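You operate a simulated robot arm through the tools that you are given. There is no shell and no other tool. Be economical: measure what you need, move in short steps, check, and stop when the job is done.

The job below is to be done with a simulated two-armed robot. You get a single attempt, and the scene is never put back.

TASK
Take the white edge plate on the unit bay of the long steel bench and put it away on the top of the pallet load. Take the white reducer on the unit bay of the long steel bench and put it away on the lowest shelf of the wire shelving. Push the tablets drawer shut. Take the blue edge plate on the packing table, gauge edge and put it away on the top of the pallet load. Put the membrane carton on top of the flat brown carton. Take the white pad on the receiving table and put it away on the low shelf. Put the white label labelled "salt" from the top of the wide steel bench on the long orange mat and the white label marked "carbon" on the top of the film turntable. The order is free. Set down upright: white reducer, membrane carton.

Only the result counts: the job must be done as asked and must still hold three seconds after the hand-in. Knocking over, shifting, dropping, spilling or breaking anything else fails it.

THE ROBOT
Two 7-joint arms with three-finger grippers on one trunk, on a base that drives. Base frame: it is fixed to the floor where the robot stands at the start and does not move with it; the origin is under the middle of the robot, x ahead of it, y to its left, z up; the surface under the hand at the start is at about z = 920. Readings come in mm, rad, newtons and seconds.
The left shoulder is at the start at [38, 154, 1020], the right one opposite. With the tool pointing down near the work surface each hand reaches from about 100 to 600 mm from the robot's upright axis, wherever it stands, measured 20 degrees to its own side. Places, roughly: blue edge plate (8x9x8 cm) [-2300, 4100, 900]; flat brown carton [-5000, 4250, 750]; long orange mat (24x27 cm) [-5460, 4420, 800]; low shelf [-6000, 8900, 300]; lowest shelf of the wire shelving (52x20 cm) [-3280, 1740, 200]; membrane carton [-4750, 4500, 750]; tablets drawer [300, 2700, 800]; top of the film turntable [-3100, 3800, 900]; top of the pallet load [-5400, -6800, 600]; white edge plate (8x9x8 cm) [600, -100, 900]; white label [-4500, 6250, 1000]; white pad (9x8x5 cm) [-5100, 4500, 800]; white reducer (5x5x7 cm) [600, 300, 900]. Payload 2.69 kg a hand.
Tool frame (each hand has its own): the origin (TCP) lies between the finger pads and is the grasp point; the fingertips stand 29 mm ahead of it; z points along the fingers, y is the line along which they close. The gripper opens to 120 mm. The gripper's body begins 78 mm behind the TCP.
Orientation is that of the tool frame in the base frame, as a unit quaternion [w, x, y, z]. With the fingers straight down and closing along the base's y, the tool's x points along the base's -x, its y along +y and its z along -z.

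THE INTERFACE
- The arms move only by the tool move_arm. It takes "left_moves", "right_moves" or both (then of equal length, played together; a hand with none holds still); each is a list of rows, each a list of 7 numbers: the shift along the tool's x, y, z in mm, then the turn, a rotation vector about the tool's x, y, z in rad, then the gripper command, from -1 (fully open) to 1 (shut), values between in proportion. In form: [[x, y, z, rx, ry, rz, claw], ...]. A call has 1 to 20 rows; each row is the pose to reach, as a shift and turn from the pose commanded when the call began, along the tool's axes at that moment. A row lasts 0.2 s, in which the tool goes at most 50 mm and 0.15 rad; a call with a longer step from one row to the next is refused whole, and so is a gripper value outside its range. A pose out of reach is approached as far as the arm can. The call stops where the force on the tool passes 40 N (or 10 N more than at its start, if that is more) or the arm is blocked; 0.2 s more then pass. Each finger halts on what it meets, pressing with about 25 N; the grip force reading is that of the motor and also rises with nothing between the fingers. The clock runs only during rows and for 0.2 s after the last one: add rows that repeat a pose to give the fingers time. The reply holds the time, the measured pose of the TCP, the force on the tool along the base axes, the opening and the grip force, in the units named above and with some noise, with the torque about the TCP (base axes, N m) and any sound that the robot's microphone picked up.
- Cameras (640 x 400 px; columns grow to the right, rows downward): "scene" is now at [149.8, 6, 1220.7]; the picture's right is [0.07, -1.00, 0.00], its down [-0.06, -0.00, -1.00] and it looks along [1.00, 0.07, -0.06] (base axes); focal length 269 px, centre (320, 200). "left" rides on the left gripper at [63, 0, -104] in its tool frame; the picture's right is [0.00, 1.00, 0.00], its down [-0.83, 0.00, -0.56] and it looks along [-0.56, 0.00, 0.83] (tool axes); focal length 275 px, centre (320, 200). "right" rides on the right gripper at [63, 0, -104] in its tool frame; the picture's right is [0.00, 1.00, 0.00], its down [-0.83, 0.00, -0.56] and it looks along [-0.56, 0.00, 0.83] (tool axes); focal length 275 px, centre (320, 200). There is no depth. A picture from a camera that has moved, and an enlarged one, comes with that camera's place and axes in the base frame and with its lens.
- snapshot(camera): a new picture of that camera. The clock stands still meanwhile.
- lift_body(by): slides the trunk up (or, below 0, down) by that many mm; the arms and the scene camera ride with it, the base frame stays. It gives what a move gives, with no picture.
- steer(legs): drives the robot by 1 to 6 legs, each [ahead, left, turn to the left] in mm, mm and rad, along the robot's own axes; the way and the turn of a leg run together, so that a leg with both is an arc; at most 1500 mm and 3.142 rad a leg. The arms and the cameras ride along, it lands a little off, and it stops where it bumps. It gives what a move gives.
- head_to(pan, tilt): turns the head with the scene camera to pan (to the left, within 1.396 rad either way) and tilt (down, from -0.506 to 1.204), counted from straight ahead of the robot. It gives what a move gives.
- zoom(camera, box): a new picture of the part [left, top, right, bottom] of that camera's present view, enlarged. The clock stands still meanwhile.
- close_job(): hands the job in; it is judged then, once.

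Work in short steps. Places have to be worked out from the pictures, the camera data and where the tool is seen: move nearer, look again, correct. Check each grasp and each placing, and mend what went wrong. You have 217 turns and 228 pictures in all, those below and enlarged ones among them. Open the grippers and draw the arms clear of the work before you hand the job in, unless the task says otherwise; then end with one line.

The tools are called after "Request:" as a command line: name --argument value ..., lists and objects as JSON in quotes. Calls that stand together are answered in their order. move_arm: Moves the arms, as the interface text tells. Its arguments: {"type":"object","properties":{"left_moves":{"type":"array"},"right_moves":{"type":"array"}},"required":[]} The other tools are called the same way: lift_body (by) slides the trunk up or down; steer (legs) drives the base; head_to (pan, tilt) turns the head that bears the scene camera; snapshot (camera) takes a picture; zoom (camera, box) takes an enlarged picture of a part of a camera's view; close_job () hands the job in.

At the start:

```text
t: 0.0
left_tcp_pos: [315.1, 138.6, 1164.7]
left_tcp_rot: [0.0, 0.0, 1.0, 0.0]
left_force: [1.1, -0.1, 0.0]
left_moment: [-0.01, 0.0, -0.02]
left_opening: 119.9
left_gripper_force: 0.1
right_tcp_pos: [336.0, -74.9, 1138.6]
right_tcp_rot: [-0.001, 0.0, 1.0, 0.0]
right_force: [0.0, 0.1, -0.1]
right_moment: [0.02, 0.03, 0.0]
right_opening: 120.2
right_gripper_force: 0.1
trunk travel left (down, up): [-386.0, 52.0]
robot x, y, heading: [1.4, 1.9, 0.001]
head pan, tilt: [0.07, 0.061]
```

scene: 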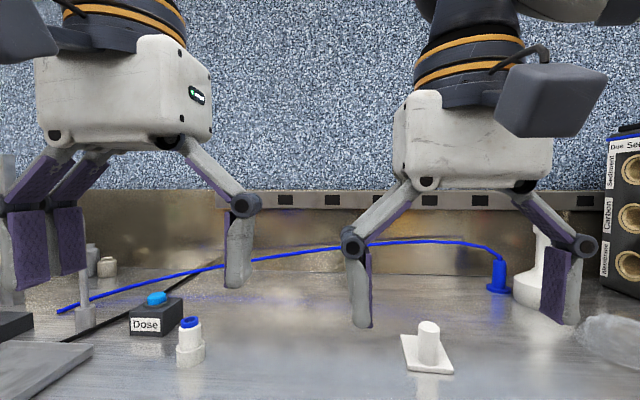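
right: 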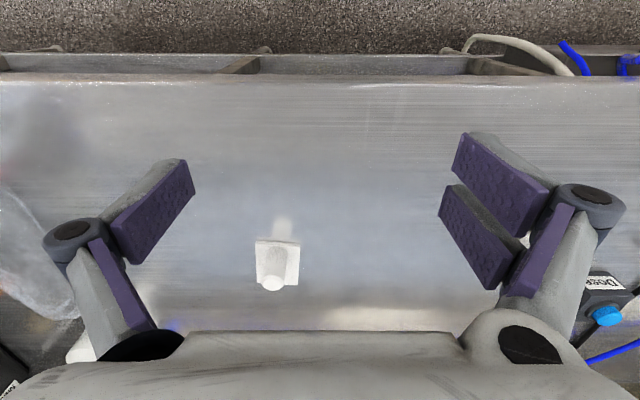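
left: 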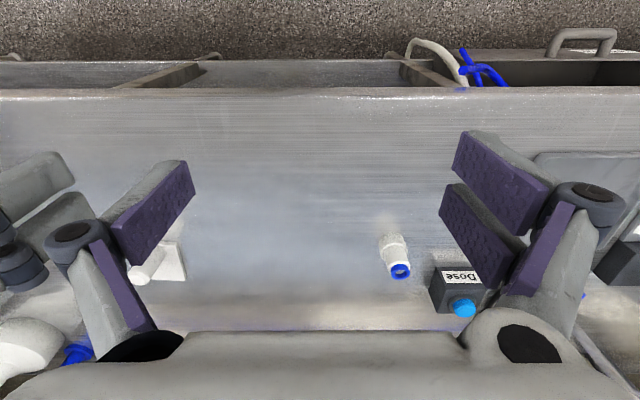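

The plate (with a peg on it) sits near [610,-140] and the reducer is ahead on the left. I'll zoom in on both before approaching.

Request:
zoom --camera "scene" --box '[100, 260, 300, 385]'

Request:
zoom --camera "scene" --box '[340, 260, 540, 385]'

Request:
zoom --camera "left" --box '[300, 200, 500, 325]'

Request:
zoom --camera "right" --box '[200, 200, 360, 300]'

```text
3.20 times, centred on (200, 322) of scene
camera zoom: at [149.8, 6.0, 1220.7], right [0.07, -1.0, 0.0], down [-0.06, 0.0, -1.0], along [1.0, 0.07, -0.06], focal length 860 px, centre (704, -192)
```

zoom: 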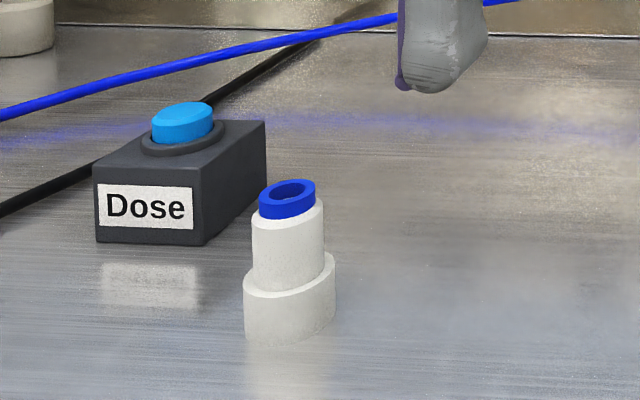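

```text
3.20 times, centred on (440, 322) of scene
camera zoom: at [149.8, 6.0, 1220.7], right [0.07, -1.0, 0.0], down [-0.06, 0.0, -1.0], along [1.0, 0.07, -0.06], focal length 860 px, centre (-64, -192)
```

zoom: 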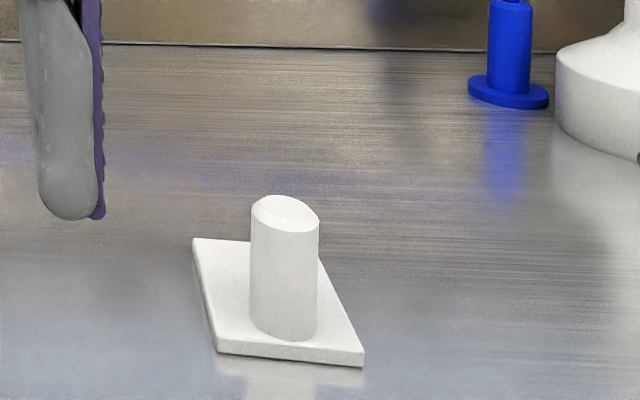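

```text
3.20 times, centred on (400, 262) of left
camera zoom: at [252.7, 138.2, 1269.4], right [0.0, 1.0, 0.0], down [0.83, 0.0, 0.56], along [0.56, 0.0, -0.83], focal length 881 px, centre (64, 0)
```

zoom: 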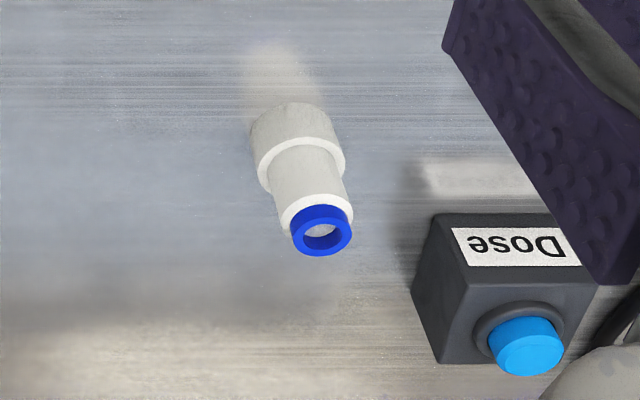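

```text
4.00 times, centred on (280, 250) of right
camera zoom: at [271.8, -76.8, 1242.6], right [0.0, 1.0, 0.0], down [0.83, 0.0, 0.56], along [0.56, 0.0, -0.83], focal length 1101 px, centre (480, 0)
```

zoom: 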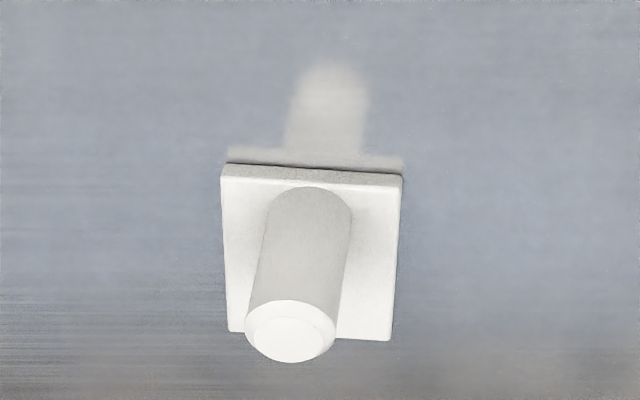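

The peg of the plate is at about [583,-142], top near z 995; the reducer's axis is at about [575,258]. I move the right hand above the peg and look.

Request:
move_arm --right_moves '[[-45, -13, 0, 0, 0, 0, -0.2], [-90, -26, 0, 0, 0, 0, -0.2], [-135, -39, 0, 0, 0, 0, -0.2], [-180, -52, 10, 0, 0, 0, -0.2], [-225, -62, 20, 0, 0, 0, -0.2], [-247, -67, 50, 0, 0, 0, -0.2], [-247, -67, 80, 0, 0, 0, -0.2]]'

Request:
snapshot --camera "right"

Request:
snapshot --camera "scene"

```text
t: 1.6
left_tcp_pos: [315.1, 135.3, 1164.4]
left_tcp_rot: [0.001, 0.001, 1.0, 0.0]
left_force: [1.1, -0.8, 0.1]
left_moment: [0.05, 0.0, 0.0]
left_opening: 119.9
left_gripper_force: 0.0
right_tcp_pos: [534.6, -152.6, 1047.2]
right_tcp_rot: [0.0, 0.0, 1.0, 0.001]
right_force: [-0.8, -0.6, -0.2]
right_moment: [0.06, -0.02, -0.02]
right_opening: 72.0
right_gripper_force: 0.0
right hand out of reach, approached as far as the arm can: row 4, 5, 6, 7
trunk travel left (down, up): [-386.0, 52.0]
robot x, y, heading: [-2.3, 1.5, 0.001]
head pan, tilt: [0.07, 0.061]
```

```text
220 pictures are left
camera right: at [471.0, -153.7, 1151.5], right [0.0, 1.0, 0.0], down [0.83, 0.0, 0.56], along [0.56, 0.0, -0.83], focal length 275 px, centre (320, 200)
```

right: 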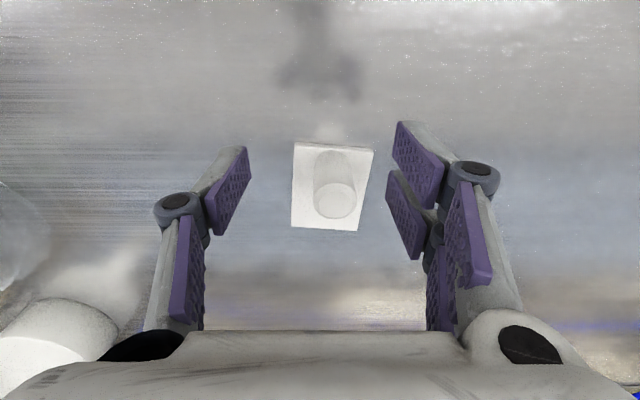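

```text
219 pictures are left
camera scene: at [149.9, 4.4, 1220.8], right [0.07, -1.0, 0.0], down [-0.06, 0.0, -1.0], along [1.0, 0.07, -0.06], focal length 269 px, centre (320, 200)
```

scene: 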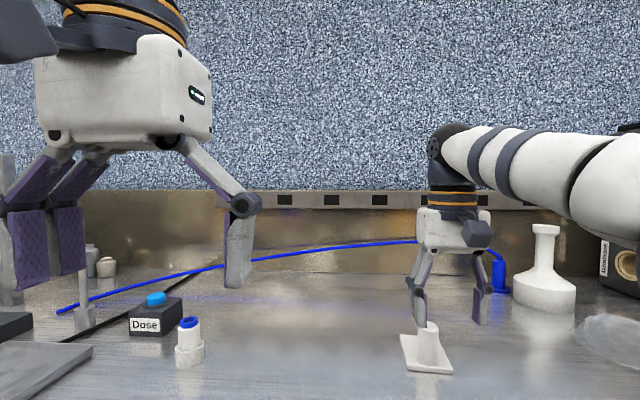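

Peg confirmed at about [579,-143]; it is just out of reach. I drive 80 mm ahead, watching for a bump.

Request:
steer --legs '[[80, 0, 0]]'

Request:
snapshot --camera "right"

```text
t: 2.7
left_tcp_pos: [394.5, 138.7, 1162.8]
left_tcp_rot: [0.0, -0.001, 1.0, 0.0]
left_force: [0.8, -0.5, -0.2]
left_moment: [-0.01, 0.04, 0.03]
left_opening: 120.0
left_gripper_force: 0.1
right_tcp_pos: [614.9, -149.5, 1047.6]
right_tcp_rot: [0.0, -0.001, 1.0, 0.0]
right_force: [0.7, 0.4, 0.2]
right_moment: [0.0, 0.05, 0.0]
right_opening: 72.0
right_gripper_force: 0.1
trunk travel left (down, up): [-386.0, 52.0]
robot x, y, heading: [79.0, -3.3, 0.002]
head pan, tilt: [0.07, 0.061]
```

```text
218 pictures are left
camera right: at [551.0, -151.3, 1151.8], right [-0.01, 1.0, 0.0], down [0.83, 0.0, 0.56], along [0.56, 0.0, -0.83], focal length 275 px, centre (320, 200)
```

right: 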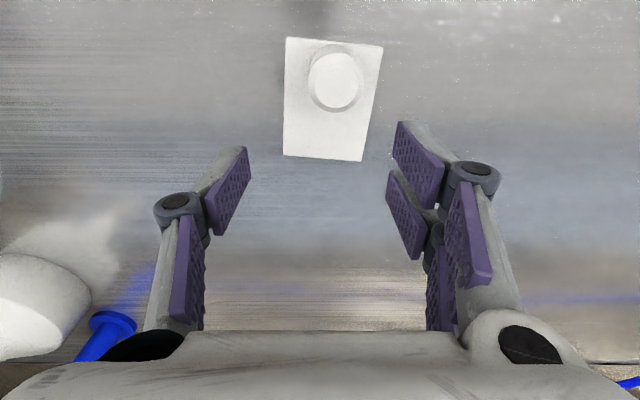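

Now in reach. Move the hand back ~37 mm and sideways over the peg and check the reading (the commanded pose may differ from the measured).

Request:
move_arm --right_moves '[[18, 3, 0, 0, 0, 0, -0.2], [36, 6, 0, 0, 0, 0, -0.2], [36, 6, 0, 0, 0, 0, -0.2]]'

Request:
snapshot --camera "right"

```text
t: 3.5
left_tcp_pos: [393.9, 138.7, 1163.7]
left_tcp_rot: [0.0, 0.0, 1.0, 0.0]
left_force: [-0.7, 0.1, -0.4]
left_moment: [-0.03, 0.01, 0.0]
left_opening: 119.8
left_gripper_force: 0.1
right_tcp_pos: [577.7, -143.1, 1047.0]
right_tcp_rot: [0.001, 0.0, 1.0, 0.0]
right_force: [0.5, -0.1, 0.8]
right_moment: [0.01, 0.03, 0.01]
right_opening: 71.9
right_gripper_force: 0.1
trunk travel left (down, up): [-386.0, 52.0]
robot x, y, heading: [80.1, -1.3, 0.001]
head pan, tilt: [0.07, 0.061]
```

```text
217 pictures are left
camera right: at [513.9, -144.8, 1151.5], right [-0.01, 1.0, 0.0], down [0.83, 0.0, 0.56], along [0.56, 0.0, -0.83], focal length 275 px, centre (320, 200)
```

right: 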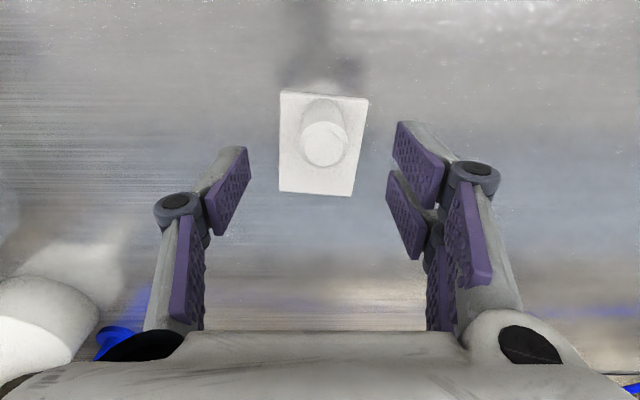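

Aligned. I descend to z≈965 and close on the peg.

Request:
move_arm --right_moves '[[0, 0, 40, 0, 0, 0, -0.2], [0, 0, 70, 0, 0, 0, -0.2], [0, 0, 82, 0, 0, 0, -0.2], [0, 0, 82, 0, 0, 0, 1], [0, 0, 82, 0, 0, 0, 1], [0, 0, 82, 0, 0, 0, 1]]'

Request:
snapshot --camera "right"

```text
t: 4.9
left_tcp_pos: [394.1, 138.4, 1163.3]
left_tcp_rot: [0.0, -0.001, 1.0, 0.0]
left_force: [0.2, -0.1, 0.0]
left_moment: [0.0, -0.01, -0.02]
left_opening: 119.8
left_gripper_force: 0.0
right_tcp_pos: [577.5, -143.6, 964.3]
right_tcp_rot: [0.0, -0.001, 1.0, 0.0]
right_force: [0.8, 0.8, 0.3]
right_moment: [0.05, -0.14, 0.02]
right_opening: 30.7
right_gripper_force: 25.2
trunk travel left (down, up): [-386.0, 52.0]
robot x, y, heading: [77.4, -0.1, 0.002]
head pan, tilt: [0.07, 0.061]
```

```text
216 pictures are left
camera right: at [514.6, -145.7, 1069.5], right [-0.01, 1.0, 0.0], down [0.83, 0.0, 0.56], along [0.56, 0.0, -0.83], focal length 275 px, centre (320, 200)
```

right: 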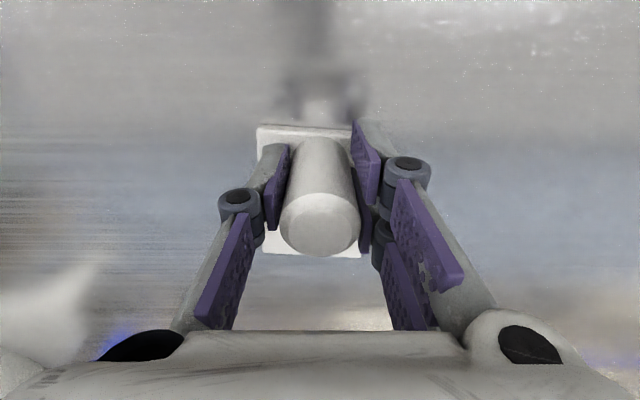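

The peg is held (opening 30.7, 25 N). I lift the plate and draw it back while bringing the left hand, tilted 45°, to a pre-grasp behind the reducer.

Request:
move_arm --right_moves '[[0, 0, -40, 0, 0, 0, 1], [0, 0, -80, 0, 0, 0, 1], [0, 0, -120, 0, 0, 0, 1], [30, 0, -150, 0, 0, 0, 1], [60, 0, -150, 0, 0, 0, 1], [90, 0, -150, 0, 0, 0, 1], [120, 0, -150, 0, 0, 0, 1]]' --left_moves '[[-10, 20, 10, 0, -0.13, 0, -0.2], [-20, 40, 30, 0, -0.26, 0, -0.2], [-40, 60, 50, 0, -0.39, 0, -0.2], [-60, 80, 70, 0, -0.52, 0, -0.2], [-80, 100, 90, 0, -0.65, 0, -0.2], [-95, 115, 110, 0, -0.785, 0, -0.2], [-100, 120, 120, 0, -0.785, 0, -0.2]]'

Request:
snapshot --camera "left"

Request:
snapshot --camera "scene"

```text
t: 6.5
left_tcp_pos: [493.6, 258.3, 1045.3]
left_tcp_rot: [0.384, 0.0, 0.923, -0.001]
left_force: [-0.3, 0.4, 0.9]
left_moment: [0.01, 0.02, 0.01]
left_opening: 72.1
left_gripper_force: 0.0
right_tcp_pos: [456.2, -144.0, 1116.5]
right_tcp_rot: [0.001, 0.001, 1.0, 0.0]
right_force: [-0.8, -0.1, 0.0]
right_moment: [0.02, 0.0, 0.02]
right_opening: 0.1
right_gripper_force: 24.6
trunk travel left (down, up): [-386.0, 52.0]
robot x, y, heading: [77.2, -1.1, 0.003]
head pan, tilt: [0.07, 0.061]
```

```text
215 pictures are left
camera left: at [377.0, 258.3, 1075.1], right [0.0, 1.0, 0.0], down [0.19, 0.0, 0.98], along [0.98, 0.0, -0.19], focal length 275 px, centre (320, 200)
```

left: 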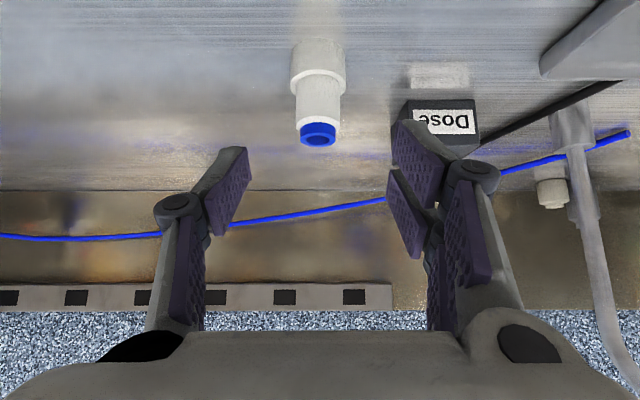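

```text
214 pictures are left
camera scene: at [229.0, 5.8, 1220.8], right [0.07, -1.0, 0.0], down [-0.06, 0.0, -1.0], along [1.0, 0.07, -0.06], focal length 269 px, centre (320, 200)
```

scene: 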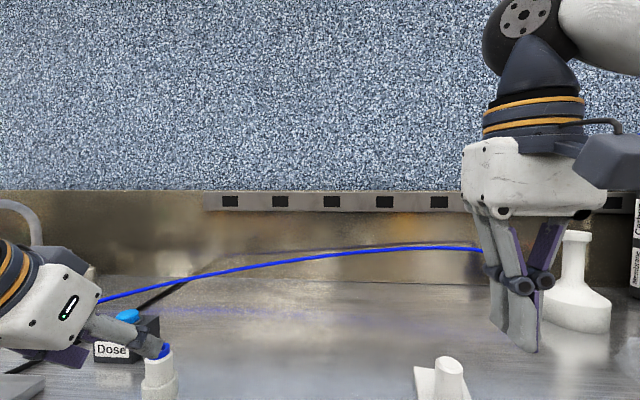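

The right gripper is now fully shut (0.1): the peg slipped out. I look with the right camera at what state the plate is in.

Request:
snapshot --camera "right"

Request:
head_to --pan -0.3 --tilt 0.5

Request:
snapshot --camera "scene"

```text
213 pictures are left
camera right: at [392.4, -145.4, 1221.2], right [0.0, 1.0, 0.0], down [0.83, 0.0, 0.56], along [0.56, 0.0, -0.83], focal length 275 px, centre (320, 200)
```

right: 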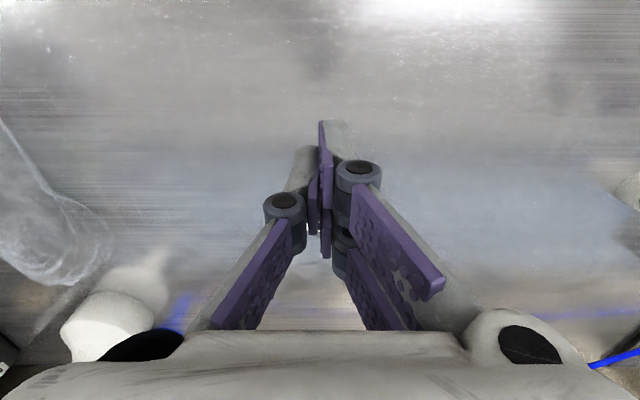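

```text
t: 7.3
left_tcp_pos: [494.5, 258.9, 1045.2]
left_tcp_rot: [0.382, -0.001, 0.924, 0.0]
left_force: [-0.5, -0.3, 0.0]
left_moment: [0.01, 0.0, -0.02]
left_opening: 72.0
left_gripper_force: 0.1
right_tcp_pos: [456.7, -143.8, 1118.2]
right_tcp_rot: [-0.001, -0.001, 1.0, -0.001]
right_force: [-0.7, -0.3, -1.2]
right_moment: [0.0, -0.02, 0.01]
right_opening: 0.0
right_gripper_force: 24.8
trunk travel left (down, up): [-386.0, 52.0]
robot x, y, heading: [82.1, 0.8, 0.002]
head pan, tilt: [-0.3, 0.499]
```

```text
212 pictures are left
camera scene: at [225.0, -27.0, 1180.2], right [-0.29, -0.96, 0.0], down [-0.46, 0.14, -0.88], along [0.84, -0.26, -0.48], focal length 269 px, centre (320, 200)
```

scene: 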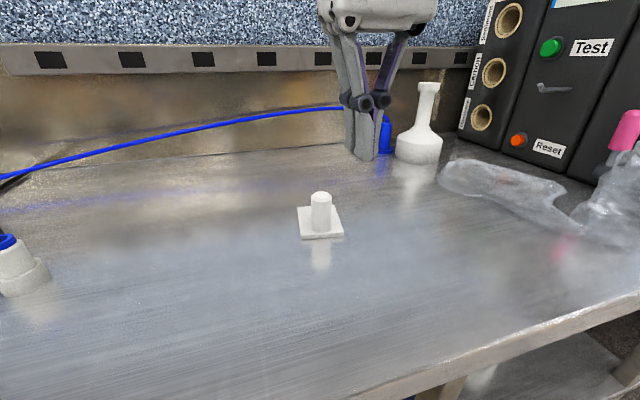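

The plate is still upright on the bench near [562,-131]. I zoom to examine the peg's shape and why it slipped.

Request:
zoom --camera "scene" --box '[280, 180, 360, 250]'

```text
5.71 times, centred on (320, 215) of scene
camera zoom: at [225.0, -27.0, 1180.2], right [-0.29, -0.96, 0.0], down [-0.46, 0.14, -0.88], along [0.84, -0.26, -0.48], focal length 1535 px, centre (320, 114)
```

zoom: 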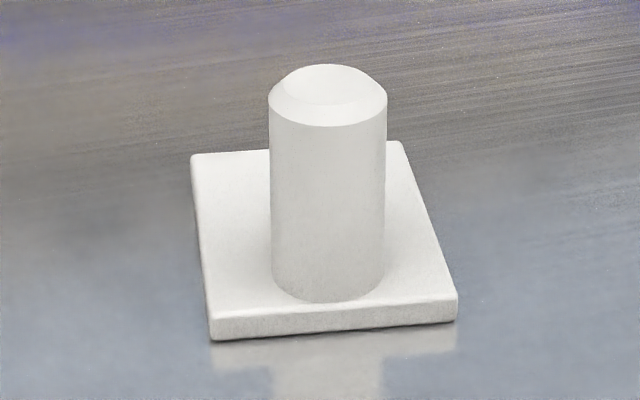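

The peg is a straight ~31 mm cylinder. I reopen the right hand, go above it again and re-measure before a slower lift.

Request:
move_arm --right_moves '[[-25, 4, 0, 0, 0, 0, -0.2], [-50, 8, 0, 0, 0, 0, -0.2], [-75, 12, 30, 0, 0, 0, -0.2], [-105, 12, 65, 0, 0, 0, -0.2], [-105, 12, 65, 0, 0, 0, -0.2]]'

Request:
zoom --camera "right" --box '[220, 60, 420, 240]'

```text
t: 8.6
left_tcp_pos: [495.0, 258.1, 1045.6]
left_tcp_rot: [0.384, 0.0, 0.923, -0.001]
left_force: [-0.8, 0.0, -0.4]
left_moment: [0.02, -0.02, 0.0]
left_opening: 72.0
left_gripper_force: 0.2
right_tcp_pos: [562.0, -131.4, 1052.5]
right_tcp_rot: [0.001, -0.001, 1.0, 0.0]
right_force: [-0.5, 0.2, 0.4]
right_moment: [-0.02, -0.01, -0.02]
right_opening: 71.8
right_gripper_force: 0.1
trunk travel left (down, up): [-386.0, 52.0]
robot x, y, heading: [78.6, 1.9, -0.001]
head pan, tilt: [-0.3, 0.499]
```

```text
2.22 times, centred on (320, 150) of right
camera zoom: at [498.1, -132.9, 1157.1], right [-0.01, 1.0, 0.0], down [0.83, 0.01, 0.56], along [0.56, 0.0, -0.83], focal length 612 px, centre (320, 311)
```

zoom: 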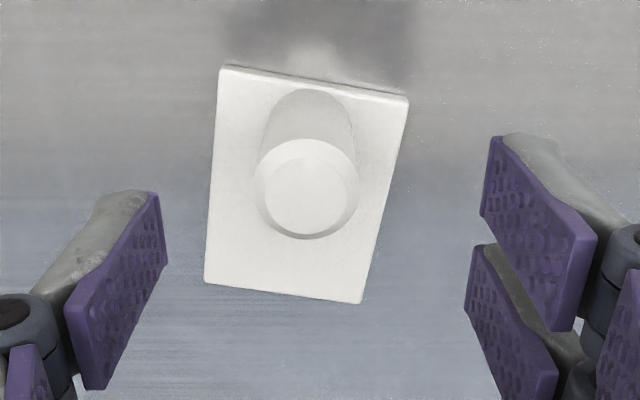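

Peg now at about [566,-137], plate yawed slightly. Since its mass hangs forward of the peg, I'll turn the hand 90° so the fingers close along x, which resists the tilt.

Request:
move_arm --right_moves '[[0, 0, 0, 0, 0, -0.14, -0.2], [0, 0, 0, 0, 0, -0.28, -0.2], [0, 0, 0, 0, 0, -0.42, -0.2], [0, 0, 0, 0, 0, -0.56, -0.2], [0, 0, 0, 0, 0, -0.7, -0.2], [0, 0, 0, 0, 0, -0.84, -0.2], [0, 0, 0, 0, 0, -0.98, -0.2], [0, 0, 0, 0, 0, -1.12, -0.2], [0, 0, 0, 0, 0, -1.26, -0.2], [0, -2, 0, 0, 0, -1.4, -0.2], [-4, -5, 0, 0, 0, -1.54, -0.2], [-4, -5, 0, 0, 0, -1.571, -0.2]]'

Request:
snapshot --camera "right"

```text
t: 11.2
left_tcp_pos: [494.4, 259.1, 1045.8]
left_tcp_rot: [0.382, 0.0, 0.924, -0.001]
left_force: [0.4, 0.0, -0.4]
left_moment: [0.0, 0.0, -0.04]
left_opening: 72.4
left_gripper_force: 0.1
right_tcp_pos: [566.9, -137.4, 1050.5]
right_tcp_rot: [0.0, 0.708, -0.706, 0.0]
right_force: [-0.4, 0.4, 0.0]
right_moment: [-0.01, 0.02, 0.0]
right_opening: 72.1
right_gripper_force: 0.0
trunk travel left (down, up): [-386.0, 52.0]
robot x, y, heading: [80.8, -4.7, -0.001]
head pan, tilt: [-0.3, 0.499]
```

```text
209 pictures are left
camera right: at [567.0, -200.8, 1155.5], right [-1.0, -0.01, 0.0], down [-0.01, 0.83, 0.56], along [0.0, 0.56, -0.83], focal length 275 px, centre (320, 200)
```

right: 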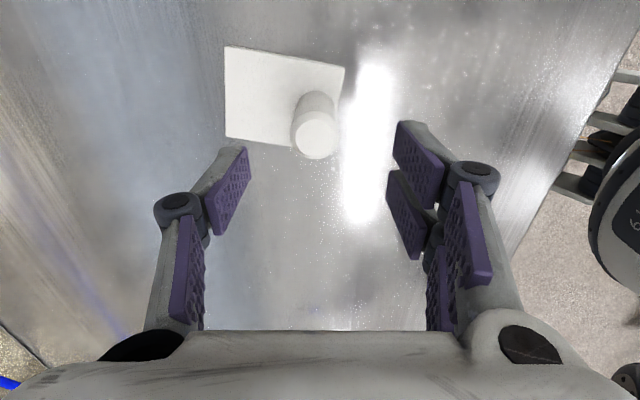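

Peg is centred at [569,-137]. I descend to z≈961, close, settle, and lift 10 mm slowly to test.

Request:
move_arm --right_moves '[[0, -2, 40, 0, 0, 0, -0.2], [0, -2, 75, 0, 0, 0, -0.2], [0, -2, 90, 0, 0, 0, -0.2], [0, -2, 90, 0, 0, 0, 1], [0, -2, 90, 0, 0, 0, 1], [0, -2, 90, 0, 0, 0, 1], [0, -2, 88, 0, 0, 0, 1], [0, -2, 85, 0, 0, 0, 1], [0, -2, 80, 0, 0, 0, 1], [0, -2, 75, 0, 0, 0, 1], [0, -2, 75, 0, 0, 0, 1]]'

Request:
snapshot --camera "scene"

Request:
snapshot --camera "right"

```text
t: 13.6
left_tcp_pos: [495.4, 258.7, 1044.9]
left_tcp_rot: [0.383, 0.0, 0.924, -0.001]
left_force: [-0.4, 0.8, 0.1]
left_moment: [-0.03, 0.0, -0.01]
left_opening: 72.0
left_gripper_force: 0.0
right_tcp_pos: [568.2, -137.0, 976.9]
right_tcp_rot: [0.001, 0.708, -0.706, -0.001]
right_force: [0.7, 0.2, -0.5]
right_moment: [0.0, -0.02, 0.01]
right_opening: 30.5
right_gripper_force: 24.7
trunk travel left (down, up): [-386.0, 52.0]
robot x, y, heading: [77.8, 1.9, 0.002]
head pan, tilt: [-0.3, 0.499]
```

```text
208 pictures are left
camera scene: at [225.1, -27.1, 1180.1], right [-0.29, -0.96, 0.0], down [-0.46, 0.14, -0.88], along [0.84, -0.26, -0.48], focal length 269 px, centre (320, 200)
```

scene: 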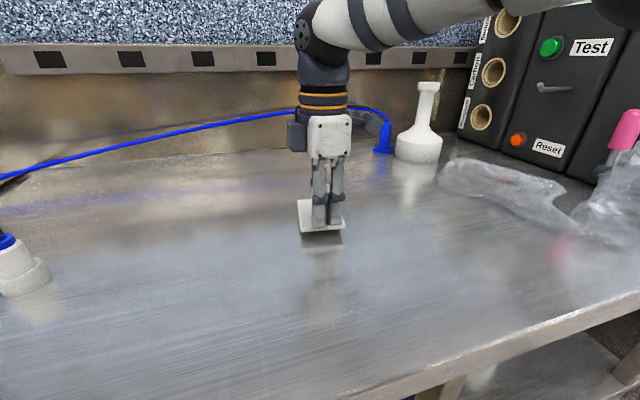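

```text
207 pictures are left
camera right: at [568.5, -201.2, 1080.4], right [-1.0, -0.01, 0.0], down [-0.01, 0.83, 0.56], along [0.0, 0.56, -0.83], focal length 275 px, centre (320, 200)
```

right: 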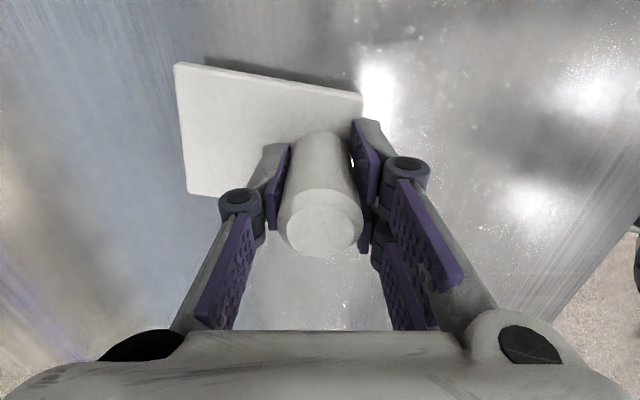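

The plate hangs level in the grip. I lift it gently and simultaneously advance the left hand along its axis onto the reducer.

Request:
move_arm --right_moves '[[0, 0, -12, 0, 0, 0, 1], [0, 0, -27, 0, 0, 0, 1], [0, 0, -42, 0, 0, 0, 1], [0, 0, -57, 0, 0, 0, 1], [0, 0, -72, 0, 0, 0, 1], [0, 0, -87, 0, 0, 0, 1], [0, 0, -102, 0, 0, 0, 1], [0, 10, -110, 0, 0, 0, 1], [0, 22, -115, 0, 0, 0, 1]]' --left_moves '[[0, 0, 30, 0, 0, 0, -0.2], [2, 0, 60, 0, 0, 0, -0.2], [4, 0, 85, 0, 0, 0, -0.2], [6, 0, 105, 0, 0, 0, -0.2], [7, 0, 120, 0, 0, 0, -0.2], [7, 0, 120, 0, 0, 0, -0.2], [7, 0, 120, 0, 0, 0, -0.2], [7, 0, 120, 0, 0, 0, -0.2], [7, 0, 120, 0, 0, 0, -0.2]]'

Request:
snapshot --camera "left"

Request:
snapshot --camera "scene"

```text
t: 15.6
left_tcp_pos: [574.1, 258.9, 955.0]
left_tcp_rot: [0.383, 0.0, 0.924, -0.001]
left_force: [-0.6, 0.0, -0.5]
left_moment: [0.0, -0.02, 0.0]
left_opening: 71.9
left_gripper_force: 0.1
right_tcp_pos: [546.0, -137.4, 1090.4]
right_tcp_rot: [0.0, 0.708, -0.707, -0.001]
right_force: [0.2, 0.4, -0.8]
right_moment: [0.02, 0.04, -0.01]
right_opening: 30.4
right_gripper_force: 25.3
trunk travel left (down, up): [-386.0, 52.0]
robot x, y, heading: [79.3, -2.4, 0.005]
head pan, tilt: [-0.3, 0.499]
```

```text
206 pictures are left
camera left: at [456.5, 258.7, 985.1], right [0.0, 1.0, 0.0], down [0.19, 0.0, 0.98], along [0.98, 0.0, -0.19], focal length 275 px, centre (320, 200)
```

left: 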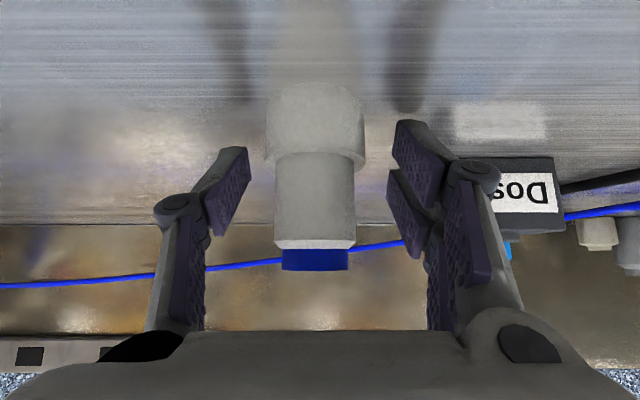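

```text
205 pictures are left
camera scene: at [224.8, -27.1, 1180.2], right [-0.29, -0.96, 0.0], down [-0.46, 0.14, -0.88], along [0.84, -0.26, -0.48], focal length 269 px, centre (320, 200)
```

scene: 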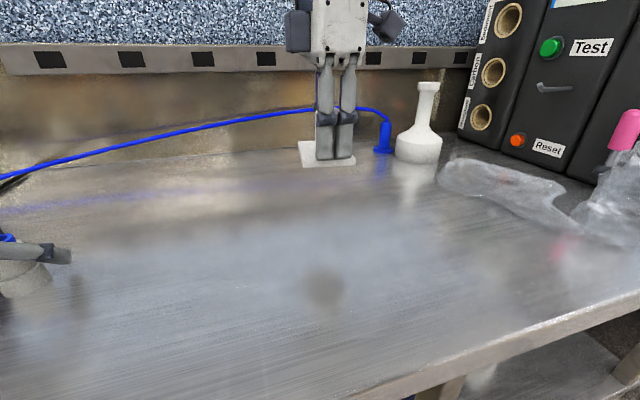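

Reducer is centred between the fingers but the step is at TCP height; I raise 19 mm to grip just the upper cylinder, close, and lift a little slowly.

Request:
move_arm --left_moves '[[-13, -1, -13, 0, 0, 0, -0.2], [-13, -1, -13, 0, 0, 0, 0.5], [-13, -1, -13, 0, 0, 0, 1], [-13, -1, -13, 0, 0, 0, 1], [-13, -1, -13, 0, 0, 0, 1], [-16, -1, -16, 0, 0, 0, 1], [-20, -1, -20, 0, 0, 0, 1], [-24, -1, -24, 0, 0, 0, 1], [-28, -1, -28, 0, 0, 0, 1]]'

Request:
snapshot --camera "left"

```text
t: 17.6
left_tcp_pos: [575.3, 257.2, 994.4]
left_tcp_rot: [0.383, -0.001, 0.924, 0.0]
left_force: [0.1, 0.4, -0.2]
left_moment: [-0.02, -0.02, -0.05]
left_opening: 35.8
left_gripper_force: 24.8
right_tcp_pos: [547.1, -136.0, 1091.0]
right_tcp_rot: [0.0, 0.708, -0.707, 0.001]
right_force: [-0.3, -0.3, -1.3]
right_moment: [0.0, 0.0, 0.01]
right_opening: 30.4
right_gripper_force: 25.2
trunk travel left (down, up): [-386.0, 52.0]
robot x, y, heading: [84.2, 1.9, 0.005]
head pan, tilt: [-0.3, 0.499]
```

```text
204 pictures are left
camera left: at [456.8, 257.4, 1023.5], right [0.0, 1.0, 0.0], down [0.2, 0.0, 0.98], along [0.98, 0.0, -0.2], focal length 275 px, centre (320, 200)
```

left: 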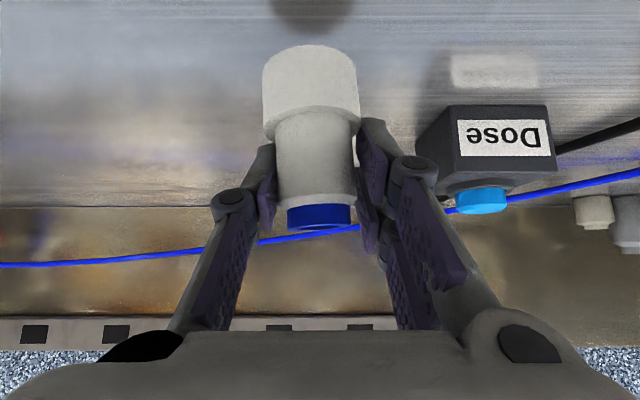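

Reducer is held upright. I raise it and draw both hands in toward the body gently for travel.

Request:
move_arm --left_moves '[[-14, 0, -14, 0, 0, 0, 1], [-28, 0, -28, 0, 0, 0, 1], [-42, 0, -42, 0, 0, 0, 1], [-56, 0, -56, 0, 0, 0, 1], [-67, 0, -67, 0, 0, 0, 1], [-64, 0, -84, 0, 0, 0, 1], [-48, 0, -100, 0, 0, 0, 1], [-32, 0, -116, 0, 0, 0, 1], [-16, 0, -132, 0, 0, 0, 1], [0, 0, -148, 0, 0, 0, 1], [16, 0, -164, 0, 0, 0, 1], [32, 0, -180, 0, 0, 0, 1]]' --right_moves '[[0, 10, 0, 0, 0, 0, 1], [0, 22, 0, 0, 0, 0, 1], [0, 34, 0, 0, 0, 0, 1], [0, 46, 0, 0, 0, 0, 1], [0, 58, 0, 0, 0, 0, 1], [0, 70, 0, 0, 0, 0, 1], [0, 82, 0, 0, 0, 0, 1], [0, 94, 0, 0, 0, 0, 1], [0, 106, 0, 0, 0, 0, 1], [0, 118, 0, 0, 0, 0, 1], [0, 130, 0, 0, 0, 0, 1], [0, 130, 0, 0, 0, 0, 1]]'

Request:
head_to --pan 0 --tilt 0.3

Request:
snapshot --camera "scene"

```text
t: 20.1
left_tcp_pos: [424.3, 257.0, 1100.4]
left_tcp_rot: [0.384, -0.001, 0.923, 0.0]
left_force: [0.2, 0.9, -0.6]
left_moment: [-0.02, 0.02, 0.0]
left_opening: 35.6
left_gripper_force: 25.2
right_tcp_pos: [415.8, -136.9, 1090.1]
right_tcp_rot: [0.001, 0.708, -0.706, 0.0]
right_force: [-1.1, -0.1, -0.2]
right_moment: [0.0, -0.01, -0.04]
right_opening: 30.3
right_gripper_force: 24.9
trunk travel left (down, up): [-386.0, 52.0]
robot x, y, heading: [81.5, -2.0, 0.002]
head pan, tilt: [-0.3, 0.499]
```

```text
t: 20.9
left_tcp_pos: [424.6, 256.7, 1097.8]
left_tcp_rot: [0.382, -0.001, 0.924, 0.0]
left_force: [-0.1, 0.9, -0.1]
left_moment: [0.02, 0.0, 0.01]
left_opening: 35.6
left_gripper_force: 24.8
right_tcp_pos: [415.8, -136.8, 1090.9]
right_tcp_rot: [0.001, 0.708, -0.707, 0.001]
right_force: [-0.7, 0.0, -1.9]
right_moment: [0.06, 0.03, -0.01]
right_opening: 30.0
right_gripper_force: 24.7
trunk travel left (down, up): [-386.0, 52.0]
robot x, y, heading: [79.5, 3.7, 0.003]
head pan, tilt: [0.0, 0.3]
```

```text
203 pictures are left
camera scene: at [231.5, -0.2, 1198.5], right [0.0, -1.0, 0.0], down [-0.3, 0.0, -0.96], along [0.96, 0.0, -0.3], focal length 269 px, centre (320, 200)
```

scene: 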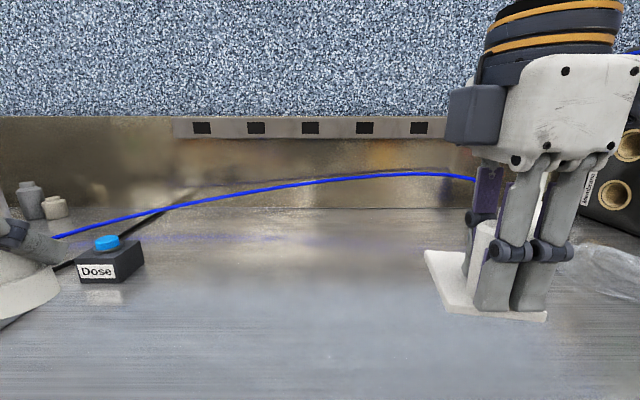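

Both held. I back off 300 mm from the bench and then look around left and right for free floor.

Request:
steer --legs '[[-300, 0, 0]]'

Request:
head_to --pan 1.35 --tilt 0.4

Request:
snapshot --camera "scene"

```text
t: 23.0
left_tcp_pos: [129.7, 254.9, 1099.5]
left_tcp_rot: [0.384, 0.002, 0.923, -0.001]
left_force: [-0.6, 0.9, -1.1]
left_moment: [0.02, -0.05, 0.04]
left_opening: 32.6
left_gripper_force: 25.1
right_tcp_pos: [118.2, -137.7, 1090.5]
right_tcp_rot: [-0.001, -0.706, 0.709, 0.0]
right_force: [0.0, -0.4, -1.0]
right_moment: [0.03, 0.03, 0.0]
right_opening: 30.4
right_gripper_force: 25.2
trunk travel left (down, up): [-386.0, 52.0]
robot x, y, heading: [-217.7, 4.1, -0.004]
head pan, tilt: [0.0, 0.3]
```

```text
t: 24.5
left_tcp_pos: [129.3, 255.7, 1098.1]
left_tcp_rot: [0.383, 0.002, 0.924, -0.001]
left_force: [-0.4, 0.2, 0.1]
left_moment: [0.01, -0.02, 0.03]
left_opening: 32.8
left_gripper_force: 25.1
right_tcp_pos: [118.0, -138.1, 1089.6]
right_tcp_rot: [0.0, -0.706, 0.709, 0.001]
right_force: [0.4, -0.4, -1.0]
right_moment: [0.01, 0.02, 0.0]
right_opening: 30.3
right_gripper_force: 24.9
trunk travel left (down, up): [-386.0, 52.0]
robot x, y, heading: [-219.8, 2.3, -0.002]
head pan, tilt: [1.349, 0.4]
```

```text
202 pictures are left
camera scene: at [-138.1, 90.1, 1189.3], right [0.97, -0.22, 0.0], down [-0.09, -0.38, -0.92], along [0.21, 0.9, -0.39], focal length 269 px, centre (320, 200)
```

scene: 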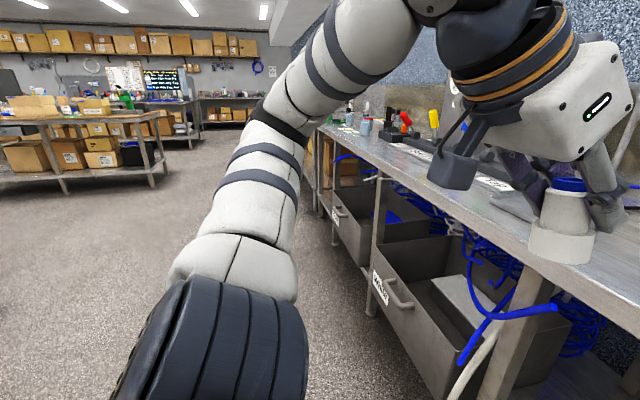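

The left opening dropped 3 mm during the drive; I check the reducer's hold.

Request:
snapshot --camera "left"

Request:
zoom --camera "scene" --box '[320, 80, 480, 330]'

```text
201 pictures are left
camera left: at [11.9, 255.8, 1129.1], right [0.01, 1.0, 0.0], down [0.19, 0.0, 0.98], along [0.98, -0.01, -0.19], focal length 275 px, centre (320, 200)
```

left: 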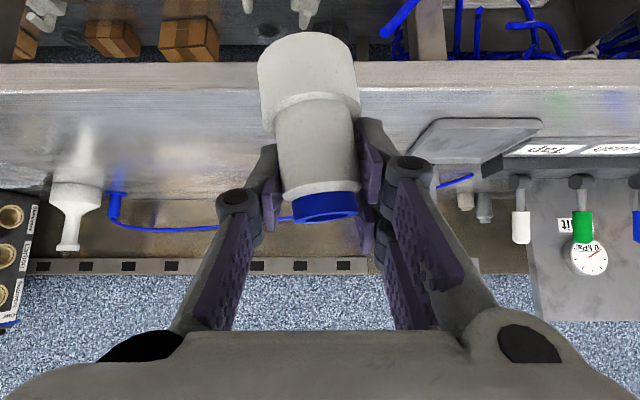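

```text
1.60 times, centred on (400, 205) of scene
camera zoom: at [-138.1, 90.1, 1189.3], right [0.97, -0.22, 0.0], down [-0.09, -0.38, -0.92], along [0.21, 0.9, -0.39], focal length 430 px, centre (192, 192)
```

zoom: 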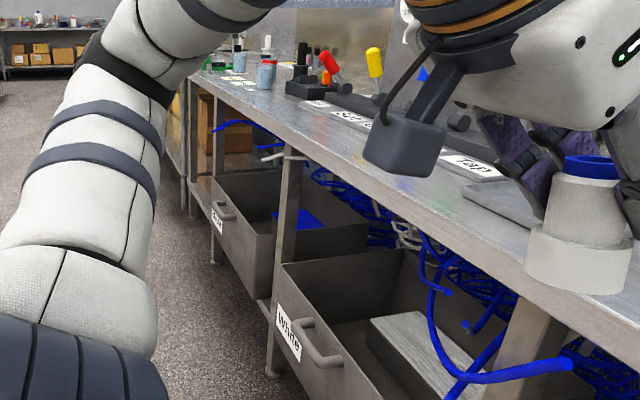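

The reducer has tilted in the grip; my grip was too high on it. I return to the bench to set it down and regrip on the wide body.

Request:
steer --legs '[[150, 0, 0], [150, 0, 0]]'

Request:
head_to --pan 0.35 --tilt 0.5

Request:
snapshot --camera "scene"

```text
t: 26.8
left_tcp_pos: [431.8, 251.5, 1099.1]
left_tcp_rot: [0.382, 0.004, 0.924, -0.003]
left_force: [0.5, 0.5, -1.0]
left_moment: [-0.01, 0.04, 0.0]
left_opening: 32.1
left_gripper_force: 25.2
right_tcp_pos: [420.8, -141.8, 1090.4]
right_tcp_rot: [0.0, -0.704, 0.711, 0.0]
right_force: [-0.2, 0.5, -1.2]
right_moment: [0.02, 0.06, 0.0]
right_opening: 30.0
right_gripper_force: 24.7
trunk travel left (down, up): [-386.0, 52.0]
robot x, y, heading: [83.0, 1.4, -0.012]
head pan, tilt: [1.349, 0.4]
```

```text
t: 28.1
left_tcp_pos: [431.7, 250.6, 1099.1]
left_tcp_rot: [0.382, 0.003, 0.924, -0.002]
left_force: [0.3, -0.6, 0.1]
left_moment: [0.01, -0.01, 0.0]
left_opening: 32.4
left_gripper_force: 24.9
right_tcp_pos: [420.4, -142.7, 1090.3]
right_tcp_rot: [0.001, -0.705, 0.71, 0.0]
right_force: [0.3, -1.4, -0.6]
right_moment: [0.01, 0.02, 0.01]
right_opening: 30.3
right_gripper_force: 25.1
trunk travel left (down, up): [-386.0, 52.0]
robot x, y, heading: [81.6, -1.6, -0.008]
head pan, tilt: [0.351, 0.499]
```

```text
199 pictures are left
camera scene: at [228.8, 28.2, 1180.1], right [0.34, -0.94, 0.0], down [-0.45, -0.16, -0.88], along [0.83, 0.3, -0.48], focal length 269 px, centre (320, 200)
```

scene: 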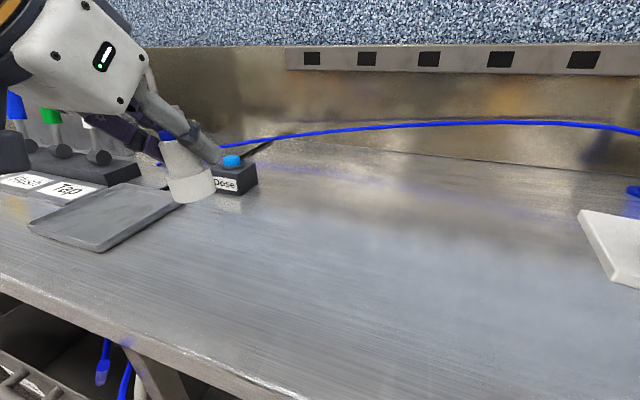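

I bring the reducer over free bench at about [540,230], z≈1004, before lowering it.

Request:
move_arm --left_moves '[[-10, -4, 10, 0, 0, 0, 1], [-20, -8, 25, 0, 0, 0, 1], [-30, -12, 40, 0, 0, 0, 1], [-40, -16, 55, 0, 0, 0, 1], [-50, -20, 70, 0, 0, 0, 1], [-45, -20, 85, 0, 0, 0, 1], [-35, -20, 105, 0, 0, 0, 1], [-22, -20, 125, 0, 0, 0, 1], [-11, -20, 145, 0, 0, 0, 1]]'

Request:
zoom --camera "scene" --box '[120, 100, 320, 260]'

```text
t: 30.1
left_tcp_pos: [542.6, 229.7, 1003.7]
left_tcp_rot: [0.383, 0.003, 0.924, -0.002]
left_force: [0.3, 0.5, -0.6]
left_moment: [-0.02, 0.01, 0.0]
left_opening: 32.2
left_gripper_force: 25.2
right_tcp_pos: [420.0, -142.2, 1089.3]
right_tcp_rot: [-0.001, -0.704, 0.711, 0.0]
right_force: [0.6, 0.8, -1.1]
right_moment: [0.02, 0.03, -0.03]
right_opening: 30.4
right_gripper_force: 24.8
trunk travel left (down, up): [-386.0, 52.0]
robot x, y, heading: [87.3, 0.3, -0.009]
head pan, tilt: [0.351, 0.499]
```

```text
2.50 times, centred on (220, 180) of scene
camera zoom: at [229.0, 28.2, 1180.1], right [0.34, -0.94, 0.0], down [-0.45, -0.16, -0.88], along [0.83, 0.29, -0.48], focal length 672 px, centre (570, 250)
```

zoom: 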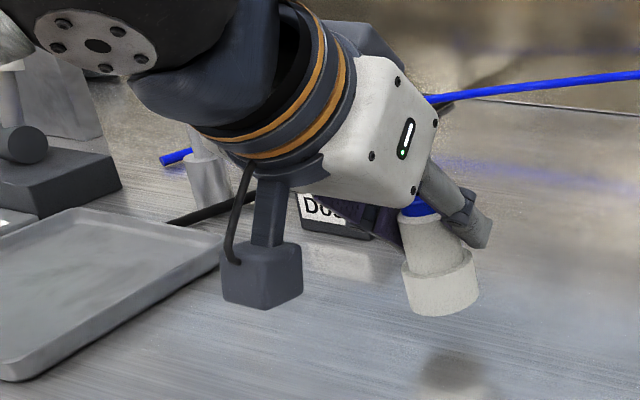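

I lower gradually and watch the force.

Request:
move_arm --left_moves '[[4, 0, 4, 0, 0, 0, 1], [8, 0, 8, 0, 0, 0, 1], [12, 0, 12, 0, 0, 0, 1], [14, 0, 14, 0, 0, 0, 1], [16, 0, 16, 0, 0, 0, 1]]'

Request:
zoom --camera "scene" --box '[160, 120, 320, 240]'

```text
t: 31.3
left_tcp_pos: [541.6, 230.7, 981.2]
left_tcp_rot: [0.383, 0.003, 0.924, -0.001]
left_force: [-0.4, -0.5, -0.6]
left_moment: [-0.01, 0.0, 0.03]
left_opening: 32.3
left_gripper_force: 24.8
right_tcp_pos: [419.8, -141.4, 1089.9]
right_tcp_rot: [0.001, -0.704, 0.71, 0.0]
right_force: [0.5, 0.1, -1.7]
right_moment: [-0.01, 0.0, 0.01]
right_opening: 30.2
right_gripper_force: 25.1
trunk travel left (down, up): [-386.0, 52.0]
robot x, y, heading: [83.2, -0.4, -0.009]
head pan, tilt: [0.351, 0.499]
```

```text
3.33 times, centred on (240, 180) of scene
camera zoom: at [228.9, 28.2, 1180.1], right [0.34, -0.94, 0.0], down [-0.45, -0.16, -0.88], along [0.83, 0.29, -0.48], focal length 895 px, centre (587, 267)
```

zoom: 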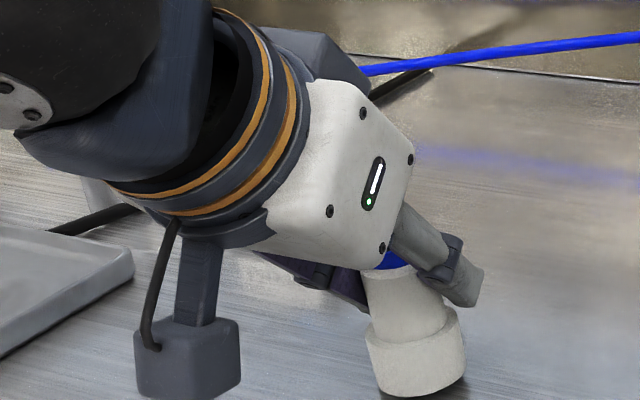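

Close to touching. I lower another 10 mm in 2 mm rows, still gripped.

Request:
move_arm --left_moves '[[1.5, 0, 1.5, 0, 0, 0, 1], [3, 0, 3, 0, 0, 0, 1], [4.5, 0, 4.5, 0, 0, 0, 1], [6, 0, 6, 0, 0, 0, 1], [7, 0, 7, 0, 0, 0, 1]]'

Request:
snapshot --camera "left"

Request:
zoom --camera "scene" --box '[160, 120, 320, 240]'

```text
t: 32.5
left_tcp_pos: [543.8, 228.1, 975.8]
left_tcp_rot: [0.388, 0.003, 0.922, -0.001]
left_force: [5.2, 2.2, 31.0]
left_moment: [0.58, -0.16, -0.05]
left_opening: 32.2
left_gripper_force: 25.1
right_tcp_pos: [416.9, -142.9, 1091.3]
right_tcp_rot: [0.001, -0.705, 0.709, -0.001]
right_force: [0.1, -0.3, -0.2]
right_moment: [0.04, 0.05, 0.01]
right_opening: 30.0
right_gripper_force: 25.5
trunk travel left (down, up): [-386.0, 52.0]
robot x, y, heading: [82.9, -6.1, -0.011]
head pan, tilt: [0.351, 0.499]
```

```text
196 pictures are left
camera left: at [424.9, 231.1, 1004.6], right [0.01, 1.0, 0.0], down [0.18, -0.01, 0.98], along [0.98, -0.01, -0.18], focal length 275 px, centre (320, 200)
```

left: 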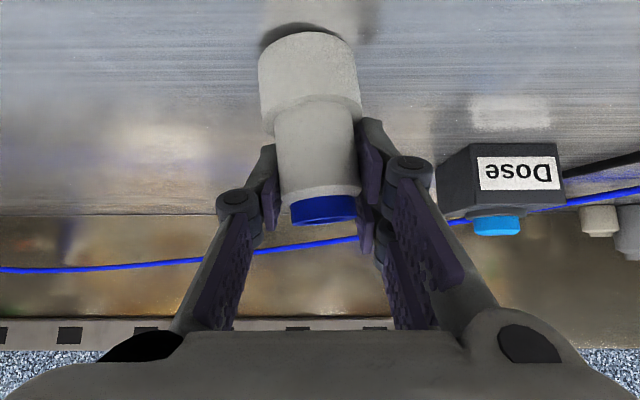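

```text
3.33 times, centred on (240, 180) of scene
camera zoom: at [227.5, 27.4, 1180.7], right [0.34, -0.94, 0.0], down [-0.45, -0.16, -0.88], along [0.83, 0.3, -0.48], focal length 895 px, centre (587, 267)
```

zoom: 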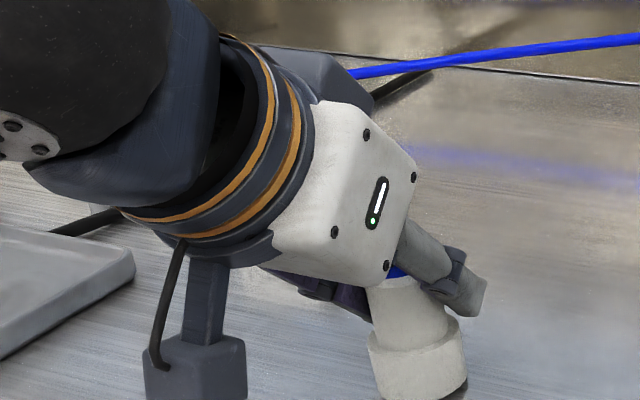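

It touches on one edge with ~31 N. I relieve a little, rotate the hand ~0.13 rad to square the reducer to the bench, then open gently.

Request:
move_arm --left_moves '[[-3, 0, -3, 0, 0, 0, 1], [-4, 0, -4, -0.046, 0, 0.046, 1], [-3, 0, -3, -0.09, 0, 0.09, 1], [-1, 0, -1, -0.09, 0, 0.09, 1]]'

Request:
snapshot --camera "left"

Request:
zoom --camera "scene" --box '[160, 120, 320, 240]'

```text
t: 33.5
left_tcp_pos: [541.3, 229.7, 974.1]
left_tcp_rot: [0.383, 0.027, 0.922, 0.058]
left_force: [-3.8, -2.2, 13.6]
left_moment: [-0.02, 0.03, -0.03]
left_opening: 32.3
left_gripper_force: 24.0
right_tcp_pos: [421.0, -142.2, 1091.0]
right_tcp_rot: [0.002, -0.705, 0.71, 0.0]
right_force: [-0.2, 0.1, 0.1]
right_moment: [-0.03, 0.01, -0.04]
right_opening: 30.1
right_gripper_force: 25.2
trunk travel left (down, up): [-386.0, 52.0]
robot x, y, heading: [84.2, -0.4, -0.009]
head pan, tilt: [0.351, 0.499]
```

```text
194 pictures are left
camera left: at [423.6, 227.5, 1003.8], right [0.01, 0.99, 0.13], down [0.19, -0.13, 0.97], along [0.98, 0.01, -0.19], focal length 275 px, centre (320, 200)
```

left: 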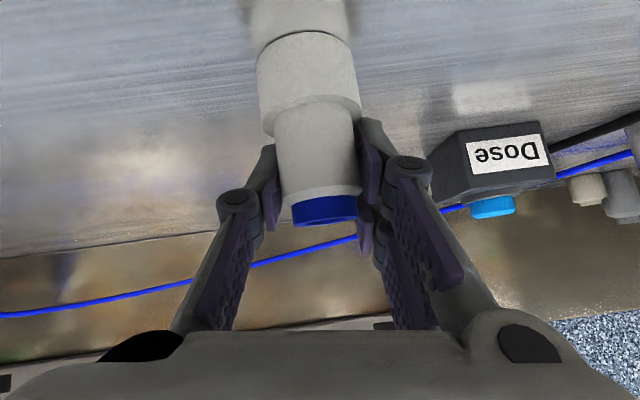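

```text
3.33 times, centred on (240, 180) of scene
camera zoom: at [227.5, 27.6, 1180.4], right [0.34, -0.94, 0.0], down [-0.45, -0.16, -0.88], along [0.83, 0.3, -0.48], focal length 895 px, centre (587, 267)
```

zoom: 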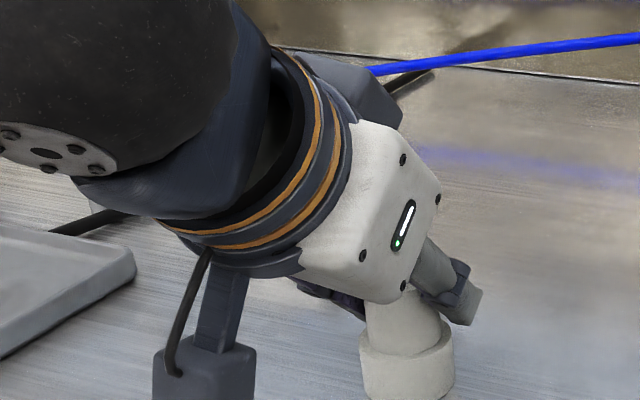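

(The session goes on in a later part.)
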